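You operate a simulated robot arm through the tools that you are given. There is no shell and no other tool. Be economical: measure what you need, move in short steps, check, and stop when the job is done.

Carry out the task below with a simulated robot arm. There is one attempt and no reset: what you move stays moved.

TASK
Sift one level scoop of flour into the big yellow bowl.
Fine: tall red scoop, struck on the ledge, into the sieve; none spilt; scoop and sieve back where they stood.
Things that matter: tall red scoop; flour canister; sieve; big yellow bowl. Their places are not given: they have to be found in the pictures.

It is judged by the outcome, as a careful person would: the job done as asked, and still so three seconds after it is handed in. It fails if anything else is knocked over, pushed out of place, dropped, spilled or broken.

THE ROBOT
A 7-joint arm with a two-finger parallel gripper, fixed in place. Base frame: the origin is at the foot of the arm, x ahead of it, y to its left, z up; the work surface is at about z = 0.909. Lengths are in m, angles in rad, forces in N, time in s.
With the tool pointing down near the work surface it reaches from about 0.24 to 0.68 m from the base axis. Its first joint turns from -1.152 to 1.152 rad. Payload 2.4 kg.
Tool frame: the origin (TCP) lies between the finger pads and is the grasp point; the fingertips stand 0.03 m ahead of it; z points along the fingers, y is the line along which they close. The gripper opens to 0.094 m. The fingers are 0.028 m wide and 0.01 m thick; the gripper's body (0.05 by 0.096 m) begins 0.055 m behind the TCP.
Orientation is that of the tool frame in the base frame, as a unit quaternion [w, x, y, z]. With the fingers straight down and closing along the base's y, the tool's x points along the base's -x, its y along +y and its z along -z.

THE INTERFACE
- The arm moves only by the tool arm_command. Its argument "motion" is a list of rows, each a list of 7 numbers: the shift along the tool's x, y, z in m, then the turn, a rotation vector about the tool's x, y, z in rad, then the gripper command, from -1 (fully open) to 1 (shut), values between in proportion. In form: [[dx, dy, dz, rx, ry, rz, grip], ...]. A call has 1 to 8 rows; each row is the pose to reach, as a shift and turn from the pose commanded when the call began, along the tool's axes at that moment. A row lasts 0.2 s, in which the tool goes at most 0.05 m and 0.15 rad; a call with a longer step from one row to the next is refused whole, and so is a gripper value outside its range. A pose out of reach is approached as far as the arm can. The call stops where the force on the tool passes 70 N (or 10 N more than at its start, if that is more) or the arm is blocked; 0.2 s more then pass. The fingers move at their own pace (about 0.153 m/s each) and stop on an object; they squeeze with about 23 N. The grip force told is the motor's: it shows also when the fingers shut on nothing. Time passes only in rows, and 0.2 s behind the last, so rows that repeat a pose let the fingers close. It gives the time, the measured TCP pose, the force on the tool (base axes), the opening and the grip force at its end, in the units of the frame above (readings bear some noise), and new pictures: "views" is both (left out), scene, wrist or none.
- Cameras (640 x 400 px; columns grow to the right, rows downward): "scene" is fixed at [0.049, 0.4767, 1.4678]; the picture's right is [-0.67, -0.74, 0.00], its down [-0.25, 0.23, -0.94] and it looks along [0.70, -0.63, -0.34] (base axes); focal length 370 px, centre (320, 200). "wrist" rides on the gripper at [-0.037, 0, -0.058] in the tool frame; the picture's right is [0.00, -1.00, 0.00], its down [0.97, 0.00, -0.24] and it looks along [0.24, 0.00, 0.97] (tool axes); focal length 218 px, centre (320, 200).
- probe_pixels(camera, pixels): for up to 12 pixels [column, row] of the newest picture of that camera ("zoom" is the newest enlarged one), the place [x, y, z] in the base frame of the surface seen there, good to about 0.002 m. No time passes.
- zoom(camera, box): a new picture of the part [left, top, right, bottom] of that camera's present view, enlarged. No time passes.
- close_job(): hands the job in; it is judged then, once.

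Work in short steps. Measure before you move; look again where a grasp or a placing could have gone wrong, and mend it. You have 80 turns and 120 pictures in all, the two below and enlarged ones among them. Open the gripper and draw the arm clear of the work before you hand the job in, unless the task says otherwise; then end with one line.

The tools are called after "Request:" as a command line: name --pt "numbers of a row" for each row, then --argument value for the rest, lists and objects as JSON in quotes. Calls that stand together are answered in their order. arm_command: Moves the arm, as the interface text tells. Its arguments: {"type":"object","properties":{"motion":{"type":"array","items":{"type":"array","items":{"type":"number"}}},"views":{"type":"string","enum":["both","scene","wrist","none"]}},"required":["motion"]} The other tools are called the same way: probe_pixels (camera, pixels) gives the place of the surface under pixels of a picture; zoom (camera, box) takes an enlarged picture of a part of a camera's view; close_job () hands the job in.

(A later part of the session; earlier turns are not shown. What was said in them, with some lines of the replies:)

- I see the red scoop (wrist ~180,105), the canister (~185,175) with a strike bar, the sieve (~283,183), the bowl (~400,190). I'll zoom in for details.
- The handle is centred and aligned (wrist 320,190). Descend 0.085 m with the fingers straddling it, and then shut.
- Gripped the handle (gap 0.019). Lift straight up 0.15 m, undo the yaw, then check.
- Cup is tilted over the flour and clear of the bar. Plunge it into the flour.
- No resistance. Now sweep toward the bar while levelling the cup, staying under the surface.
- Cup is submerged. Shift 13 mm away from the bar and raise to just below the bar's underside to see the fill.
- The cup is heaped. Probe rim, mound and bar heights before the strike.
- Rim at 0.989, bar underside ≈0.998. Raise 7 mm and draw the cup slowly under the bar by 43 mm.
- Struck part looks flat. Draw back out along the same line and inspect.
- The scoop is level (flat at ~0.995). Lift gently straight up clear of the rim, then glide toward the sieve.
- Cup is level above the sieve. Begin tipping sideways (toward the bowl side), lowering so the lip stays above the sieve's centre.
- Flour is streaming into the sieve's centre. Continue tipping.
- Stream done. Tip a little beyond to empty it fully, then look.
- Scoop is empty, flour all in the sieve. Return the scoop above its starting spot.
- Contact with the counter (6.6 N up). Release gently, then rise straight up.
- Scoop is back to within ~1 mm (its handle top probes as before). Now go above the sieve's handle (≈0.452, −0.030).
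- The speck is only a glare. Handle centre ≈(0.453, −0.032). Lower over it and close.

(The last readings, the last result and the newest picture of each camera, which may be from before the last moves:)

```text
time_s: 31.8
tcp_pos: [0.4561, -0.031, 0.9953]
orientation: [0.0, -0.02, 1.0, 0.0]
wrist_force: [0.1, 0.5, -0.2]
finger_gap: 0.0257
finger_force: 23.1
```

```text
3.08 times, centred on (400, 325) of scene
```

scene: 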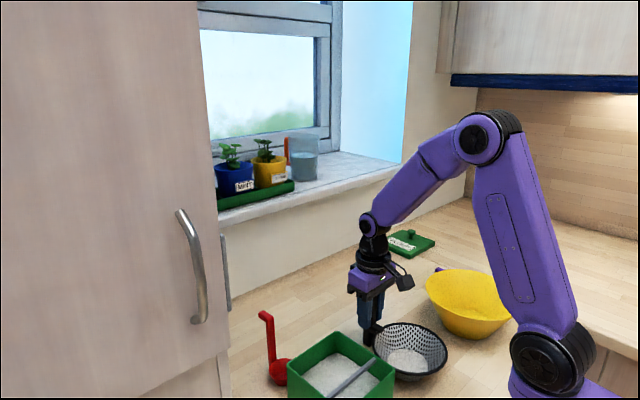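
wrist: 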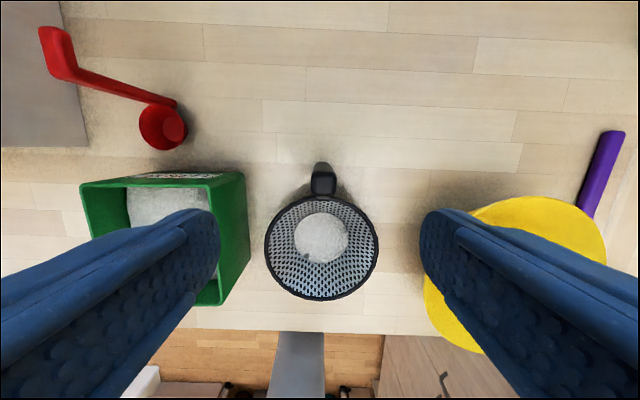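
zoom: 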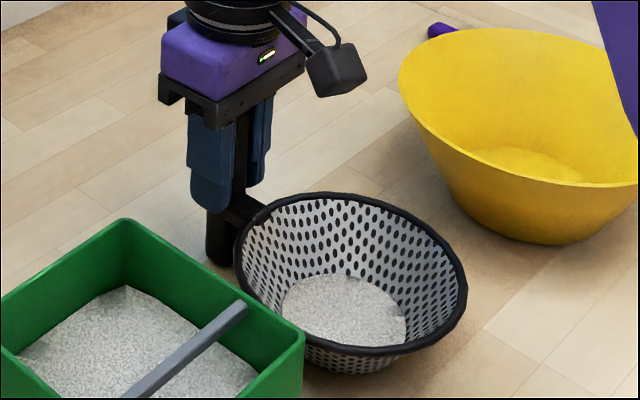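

Gripped (gap 0.0257). Lift gently and check it stays level.

Request:
arm_command --pt "0 0 -0.004 0 0 0 1" --pt "0 0 -0.012 0 0 0 1" --pt "0 0 -0.025 0 0 0 1" --pt "0 0 -0.04 0 0 0 1" --pt "0 0 -0.05 0 0 0 1" --pt "0 0 -0.055 0 0 0 1" --views "scene"

Request:
zoom --camera "scene" --box '[320, 260, 480, 390]'

Request:
probe_pixels --camera "zoom" --pixels '[[240, 205], [345, 150], [465, 235], [380, 305], [420, 170], [280, 285]]'

```text
time_s: 33.2
tcp_pos: [0.455, -0.0314, 1.0499]
orientation: [-0.001, -0.021, 1.0, 0.0]
wrist_force: [-0.5, 0.9, -1.5]
finger_gap: 0.0258
finger_force: 22.9
```

scene: 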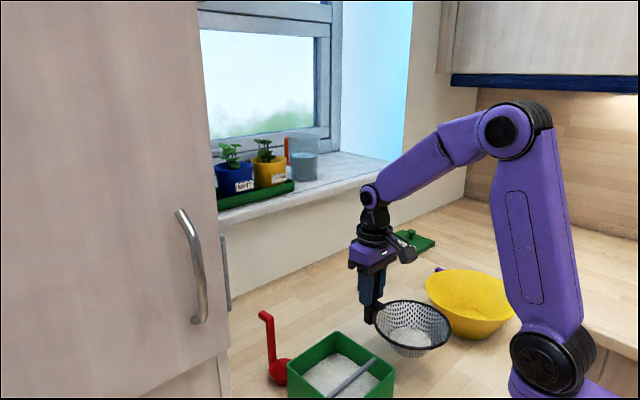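

```text
3.08 times, centred on (400, 325) of scene
```

zoom: 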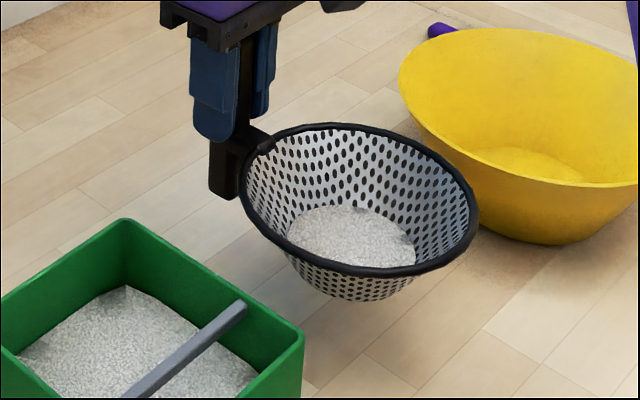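

```text
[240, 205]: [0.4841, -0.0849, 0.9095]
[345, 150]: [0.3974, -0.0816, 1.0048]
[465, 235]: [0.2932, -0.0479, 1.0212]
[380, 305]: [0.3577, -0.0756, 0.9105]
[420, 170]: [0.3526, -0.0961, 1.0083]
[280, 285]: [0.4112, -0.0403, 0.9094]
```

Level, nothing leaking (force −1.5 N). Raise more, then glide to above the bowl.

Request:
arm_command --pt "0 0 -0.005 0 0 0 1" --pt "0 0 -0.015 0 0 0 1" --pt "0 0 -0.03 0 0 0 1" --pt "0 0 -0.045 0 0 0 1" --pt "0 0 -0.057 0 0 0 1" --pt "0 0 -0.06 0 0 0 1" --views "none"

Request:
arm_command --pt "0.001 -0.01 0 0 0 0 1" --pt "0.003 -0.03 0 0 0 0 1" --pt "0.006 -0.06 0 0 0 0 1" --pt "0.0095 -0.095 0 0 0 0 1" --pt "0.013 -0.13 0 0 0 0 1" --pt "0.0165 -0.165 0 0 0 0 1" --pt "0.0195 -0.195 0 0 0 0 1" --pt "0.0211 -0.211 0 0 0 0 1"

Request:
zoom --camera "scene" --box '[340, 220, 560, 370]'

```text
time_s: 34.6
tcp_pos: [0.4551, -0.0314, 1.1097]
orientation: [0.0, -0.02, 1.0, -0.001]
wrist_force: [-0.4, -1.2, -2.2]
finger_gap: 0.0259
finger_force: 23.0
```

```text
time_s: 36.4
tcp_pos: [0.442, -0.2423, 1.1106]
orientation: [0.0, -0.02, 1.0, 0.0]
wrist_force: [-0.1, -0.3, -1.4]
finger_gap: 0.0256
finger_force: 23.0
```

scene: 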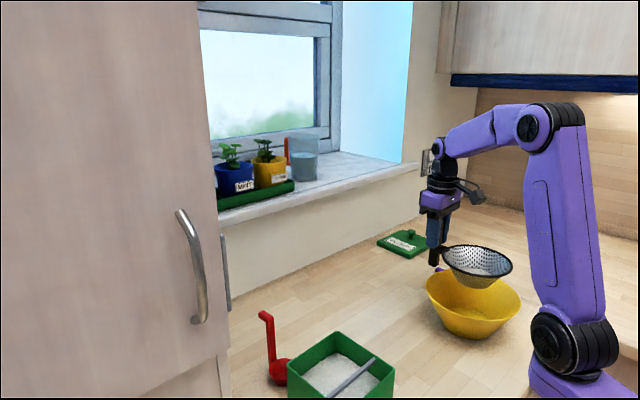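
wrist: 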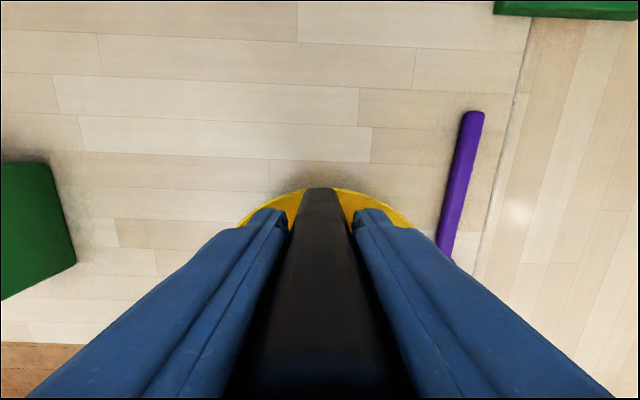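

```text
2.67 times, centred on (450, 295) of scene
```

zoom: 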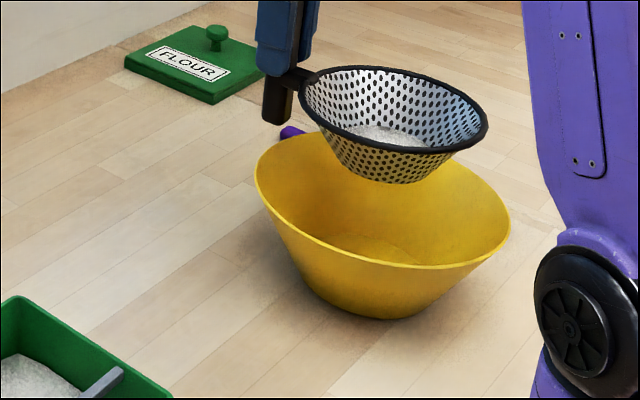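

Sieve is centred over the bowl. Lower 13 mm and shake sideways gently.

Request:
arm_command --pt "0 -0.003 0.013 0 0 0 1" --pt "0 0.01 0.013 0 0 0 1" --pt "0 -0.015 0.013 0 0 0 1" --pt "0 0.01 0.013 0 0 0 1" --pt "0 -0.015 0.013 0 0 0 1" --pt "0 0.01 0.013 0 0 0 1" --pt "0 -0.015 0.013 0 0 0 1" --pt "0 -0.003 0.013 0 0 0 1" --views "scene"

Request:
zoom --camera "scene" --box '[400, 220, 540, 350]'

```text
time_s: 38.2
tcp_pos: [0.4424, -0.2461, 1.096]
orientation: [0.001, -0.021, 1.0, 0.0]
wrist_force: [0.0, 0.6, -0.3]
finger_gap: 0.026
finger_force: 23.4
```

scene: 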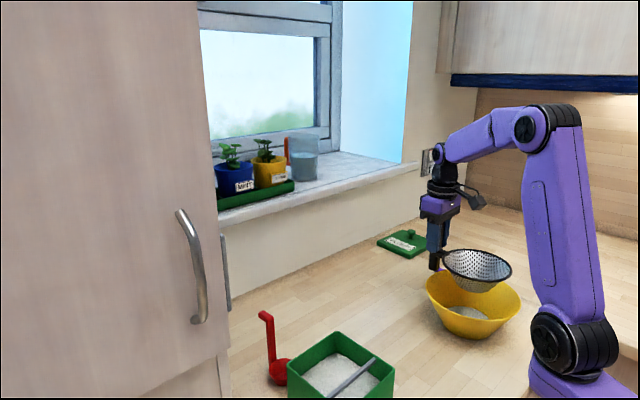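

```text
3.08 times, centred on (470, 285) of scene
```

zoom: 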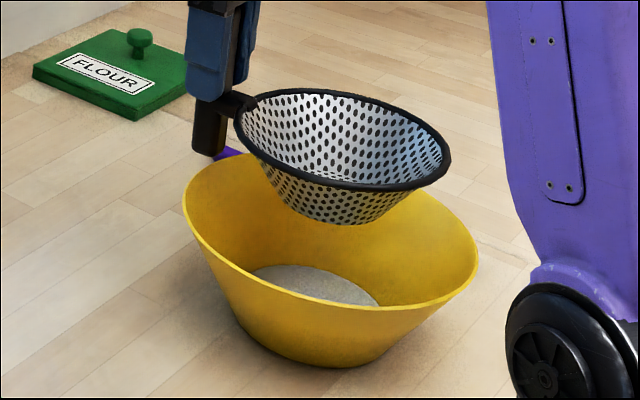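

Flour is in the bowl. Shake once more to make sure the sieve is empty.

Request:
arm_command --pt "0 0.012 0 0 0 0 1" --pt "0 -0.012 0 0 0 0 1" --pt "0 0.012 0 0 0 0 1" --pt "0 -0.012 0 0 0 0 1" --pt "0 0.012 0 0 0 0 1" --pt "0 -0.012 0 0 0 0 1" --pt "0 0 0 0 0 0 1" --pt "0 0 0 0 0 0 1" --views "none"

Request:
arm_command --pt "0 0 -0.014 0 0 0 1" --pt "0 0 -0.014 0 0 0 1" --pt "0 0 -0.014 0 0 0 1" --views "scene"

Request:
zoom --camera "scene" --box '[420, 230, 540, 340]'

```text
time_s: 40.0
tcp_pos: [0.4443, -0.2458, 1.0974]
orientation: [0.001, -0.02, 1.0, -0.001]
wrist_force: [-0.6, 0.5, -1.7]
finger_gap: 0.0259
finger_force: 23.5
```

```text
time_s: 40.8
tcp_pos: [0.4432, -0.2456, 1.112]
orientation: [0.0, -0.02, 1.0, 0.0]
wrist_force: [-0.3, 0.7, -1.8]
finger_gap: 0.0255
finger_force: 22.6
```

scene: 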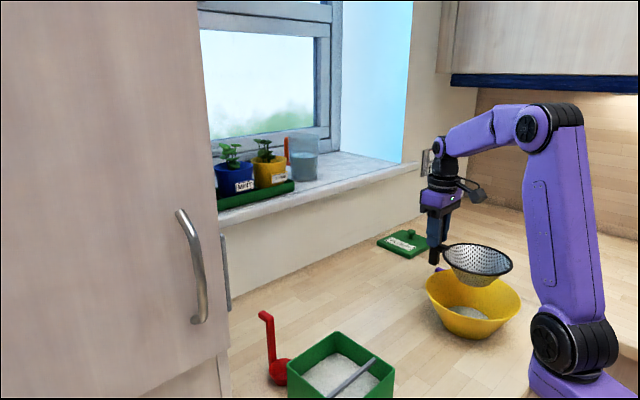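

```text
3.64 times, centred on (480, 285) of scene
```

zoom: 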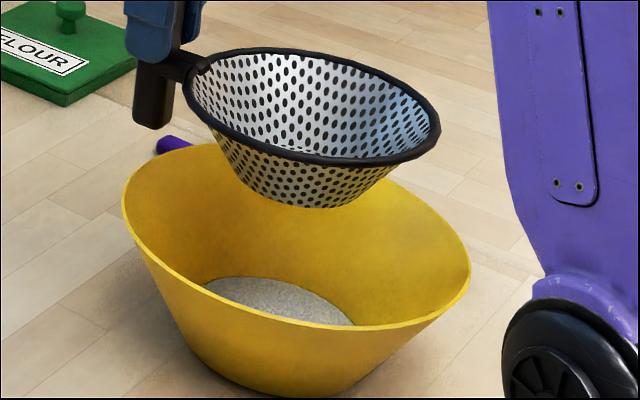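

Sieve appears empty. Return it along the same path.

Request:
arm_command --pt "-0.001 0.015 0 0 0 0 1" --pt "-0.004 0.045 0 0 0 0 1" --pt "-0.008 0.08 0 0 0 0 1" --pt "-0.012 0.12 0 0 0 0 1" --pt "-0.0155 0.155 0 0 0 0 1" --pt "-0.0185 0.185 0 0 0 0 1" --pt "-0.021 0.208 0 0 0 0 1" --pt "-0.0211 0.214 0 0 0 0 1" --views "none"

Request:
arm_command --pt "0 0 0.03 0 0 0 1" --pt "0 0 0.065 0 0 0 1" --pt "0 0 0.09 0 0 0 1" --pt "0 0 0.1 0 0 0 1" --pt "0 0 0.1 0 0 0 1" --views "scene"

Request:
zoom --camera "scene" --box '[320, 260, 480, 390]'

```text
time_s: 42.6
tcp_pos: [0.4547, -0.0329, 1.1111]
orientation: [0.001, -0.02, 1.0, 0.0]
wrist_force: [0.4, 1.3, -0.4]
finger_gap: 0.0259
finger_force: 23.4
```

```text
time_s: 43.8
tcp_pos: [0.4549, -0.0307, 1.0113]
orientation: [0.0, -0.019, 1.0, 0.0]
wrist_force: [0.2, -0.1, -0.9]
finger_gap: 0.0255
finger_force: 23.8
```

scene: 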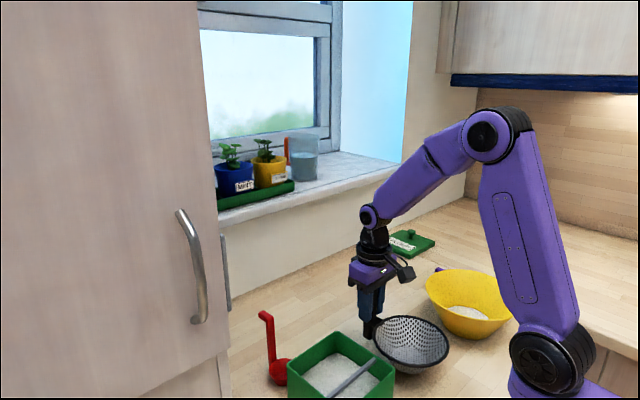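

```text
3.08 times, centred on (400, 325) of scene
```

zoom: 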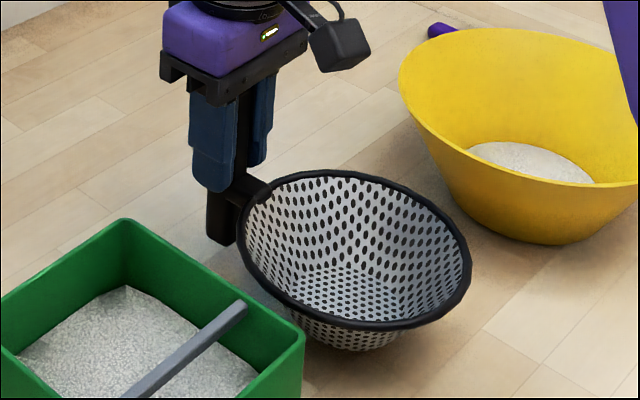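

Sieve is empty. Lower the last 16 mm until contact.

Request:
arm_command --pt "0 0 0.008 0 0 0 1" --pt "0 0 0.013 0 0 0 1" --pt "0 0 0.0155 0 0 0 1" --pt "0 0 0.0165 0 0 0 1" --pt "0 0 0.0165 0 0 0 1" --views "scene"

Request:
zoom --camera "scene" --box '[320, 260, 480, 390]'

```text
time_s: 45.0
tcp_pos: [0.4551, -0.0308, 0.9937]
orientation: [0.0, -0.019, 1.0, 0.0]
wrist_force: [0.2, 0.5, 5.7]
finger_gap: 0.0256
finger_force: 22.9
```

scene: 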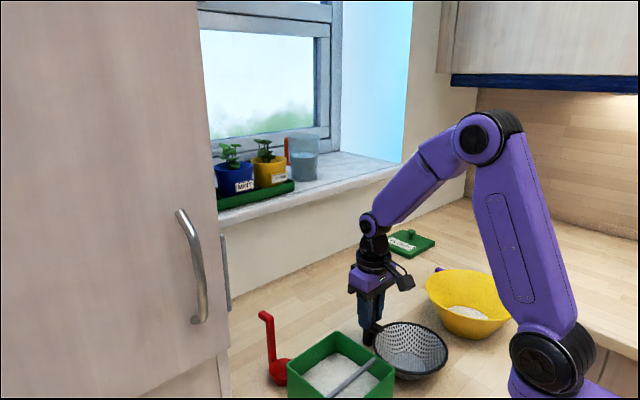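

```text
3.08 times, centred on (400, 325) of scene
```

zoom: 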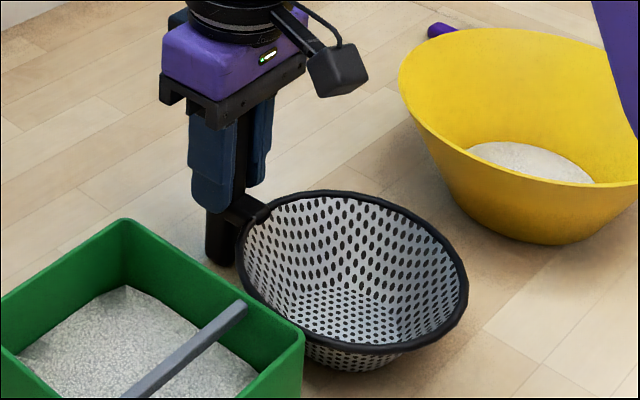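

Standing on the counter (5.7 N). Release and withdraw straight up.

Request:
arm_command --pt "0 0 0 0 0 0 0.3" --pt "0 0 0 0 0 0 -0.5" --pt "0 0 0 0 0 0 -0.8" --pt "0 0 -0.03 0 0 0 -0.8" --pt "0 0 -0.075 0 0 0 -0.8" --pt "0 0 -0.12 0 0 0 -0.8" --pt "0 0 -0.165 0 0 0 -0.8" --pt "0 0 -0.21 0 0 0 -1"

Request:
zoom --camera "scene" --box '[230, 220, 540, 400]'

Request:
probe_pixels --camera "scene" --pixels '[[370, 296], [370, 320], [445, 355], [267, 313], [470, 312]]'

```text
time_s: 46.8
tcp_pos: [0.4566, -0.033, 1.2023]
orientation: [0.0, -0.02, 1.0, 0.0]
wrist_force: [0.2, -0.8, -0.7]
finger_gap: 0.0942
finger_force: 0.0
```

scene: 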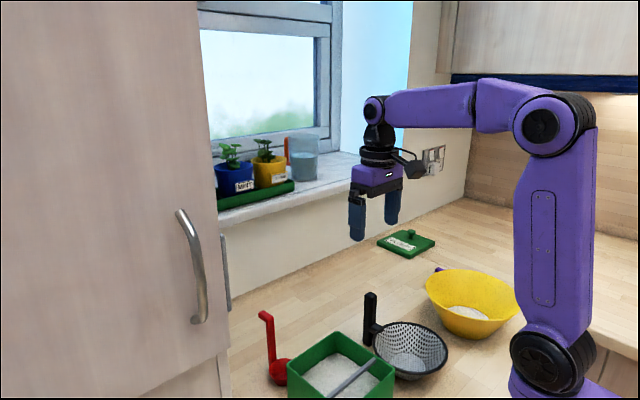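
wrist: 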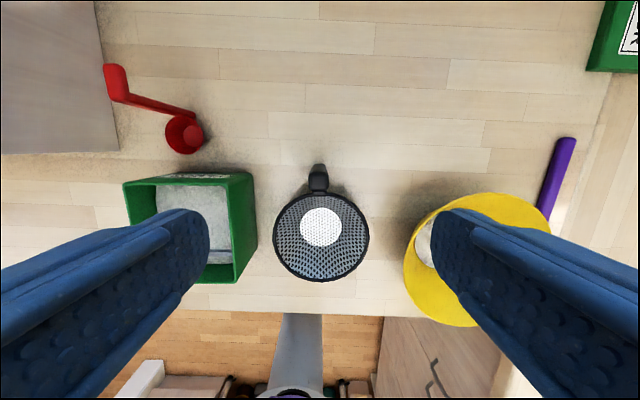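

```text
2.06 times, centred on (385, 310) of scene
```

zoom: 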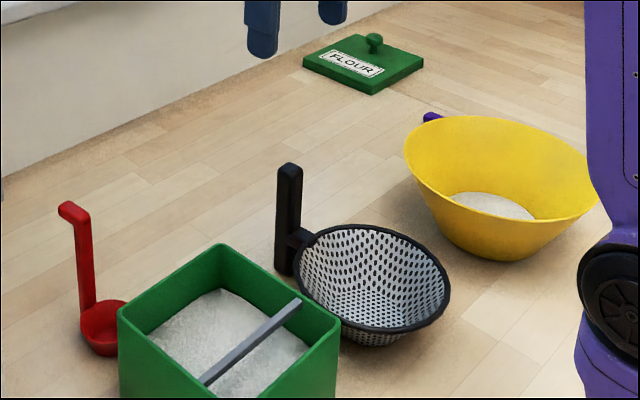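

```text
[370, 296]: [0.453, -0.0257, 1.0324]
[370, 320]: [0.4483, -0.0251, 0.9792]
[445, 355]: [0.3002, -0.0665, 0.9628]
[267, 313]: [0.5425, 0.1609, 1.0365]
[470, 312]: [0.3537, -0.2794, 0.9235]
```

Scoop and sieve probe where they began, flour is in the bowl, the counter is clean, and the arm is clear with the gripper open.

Request:
close_job

```text
The job is handed in.
```

I sifted one level red scoop of flour, struck on the ledge, through the sieve into the big yellow bowl. No spills showed in the pictures. The scoop and sieve are back within about 2 mm of where they stood.
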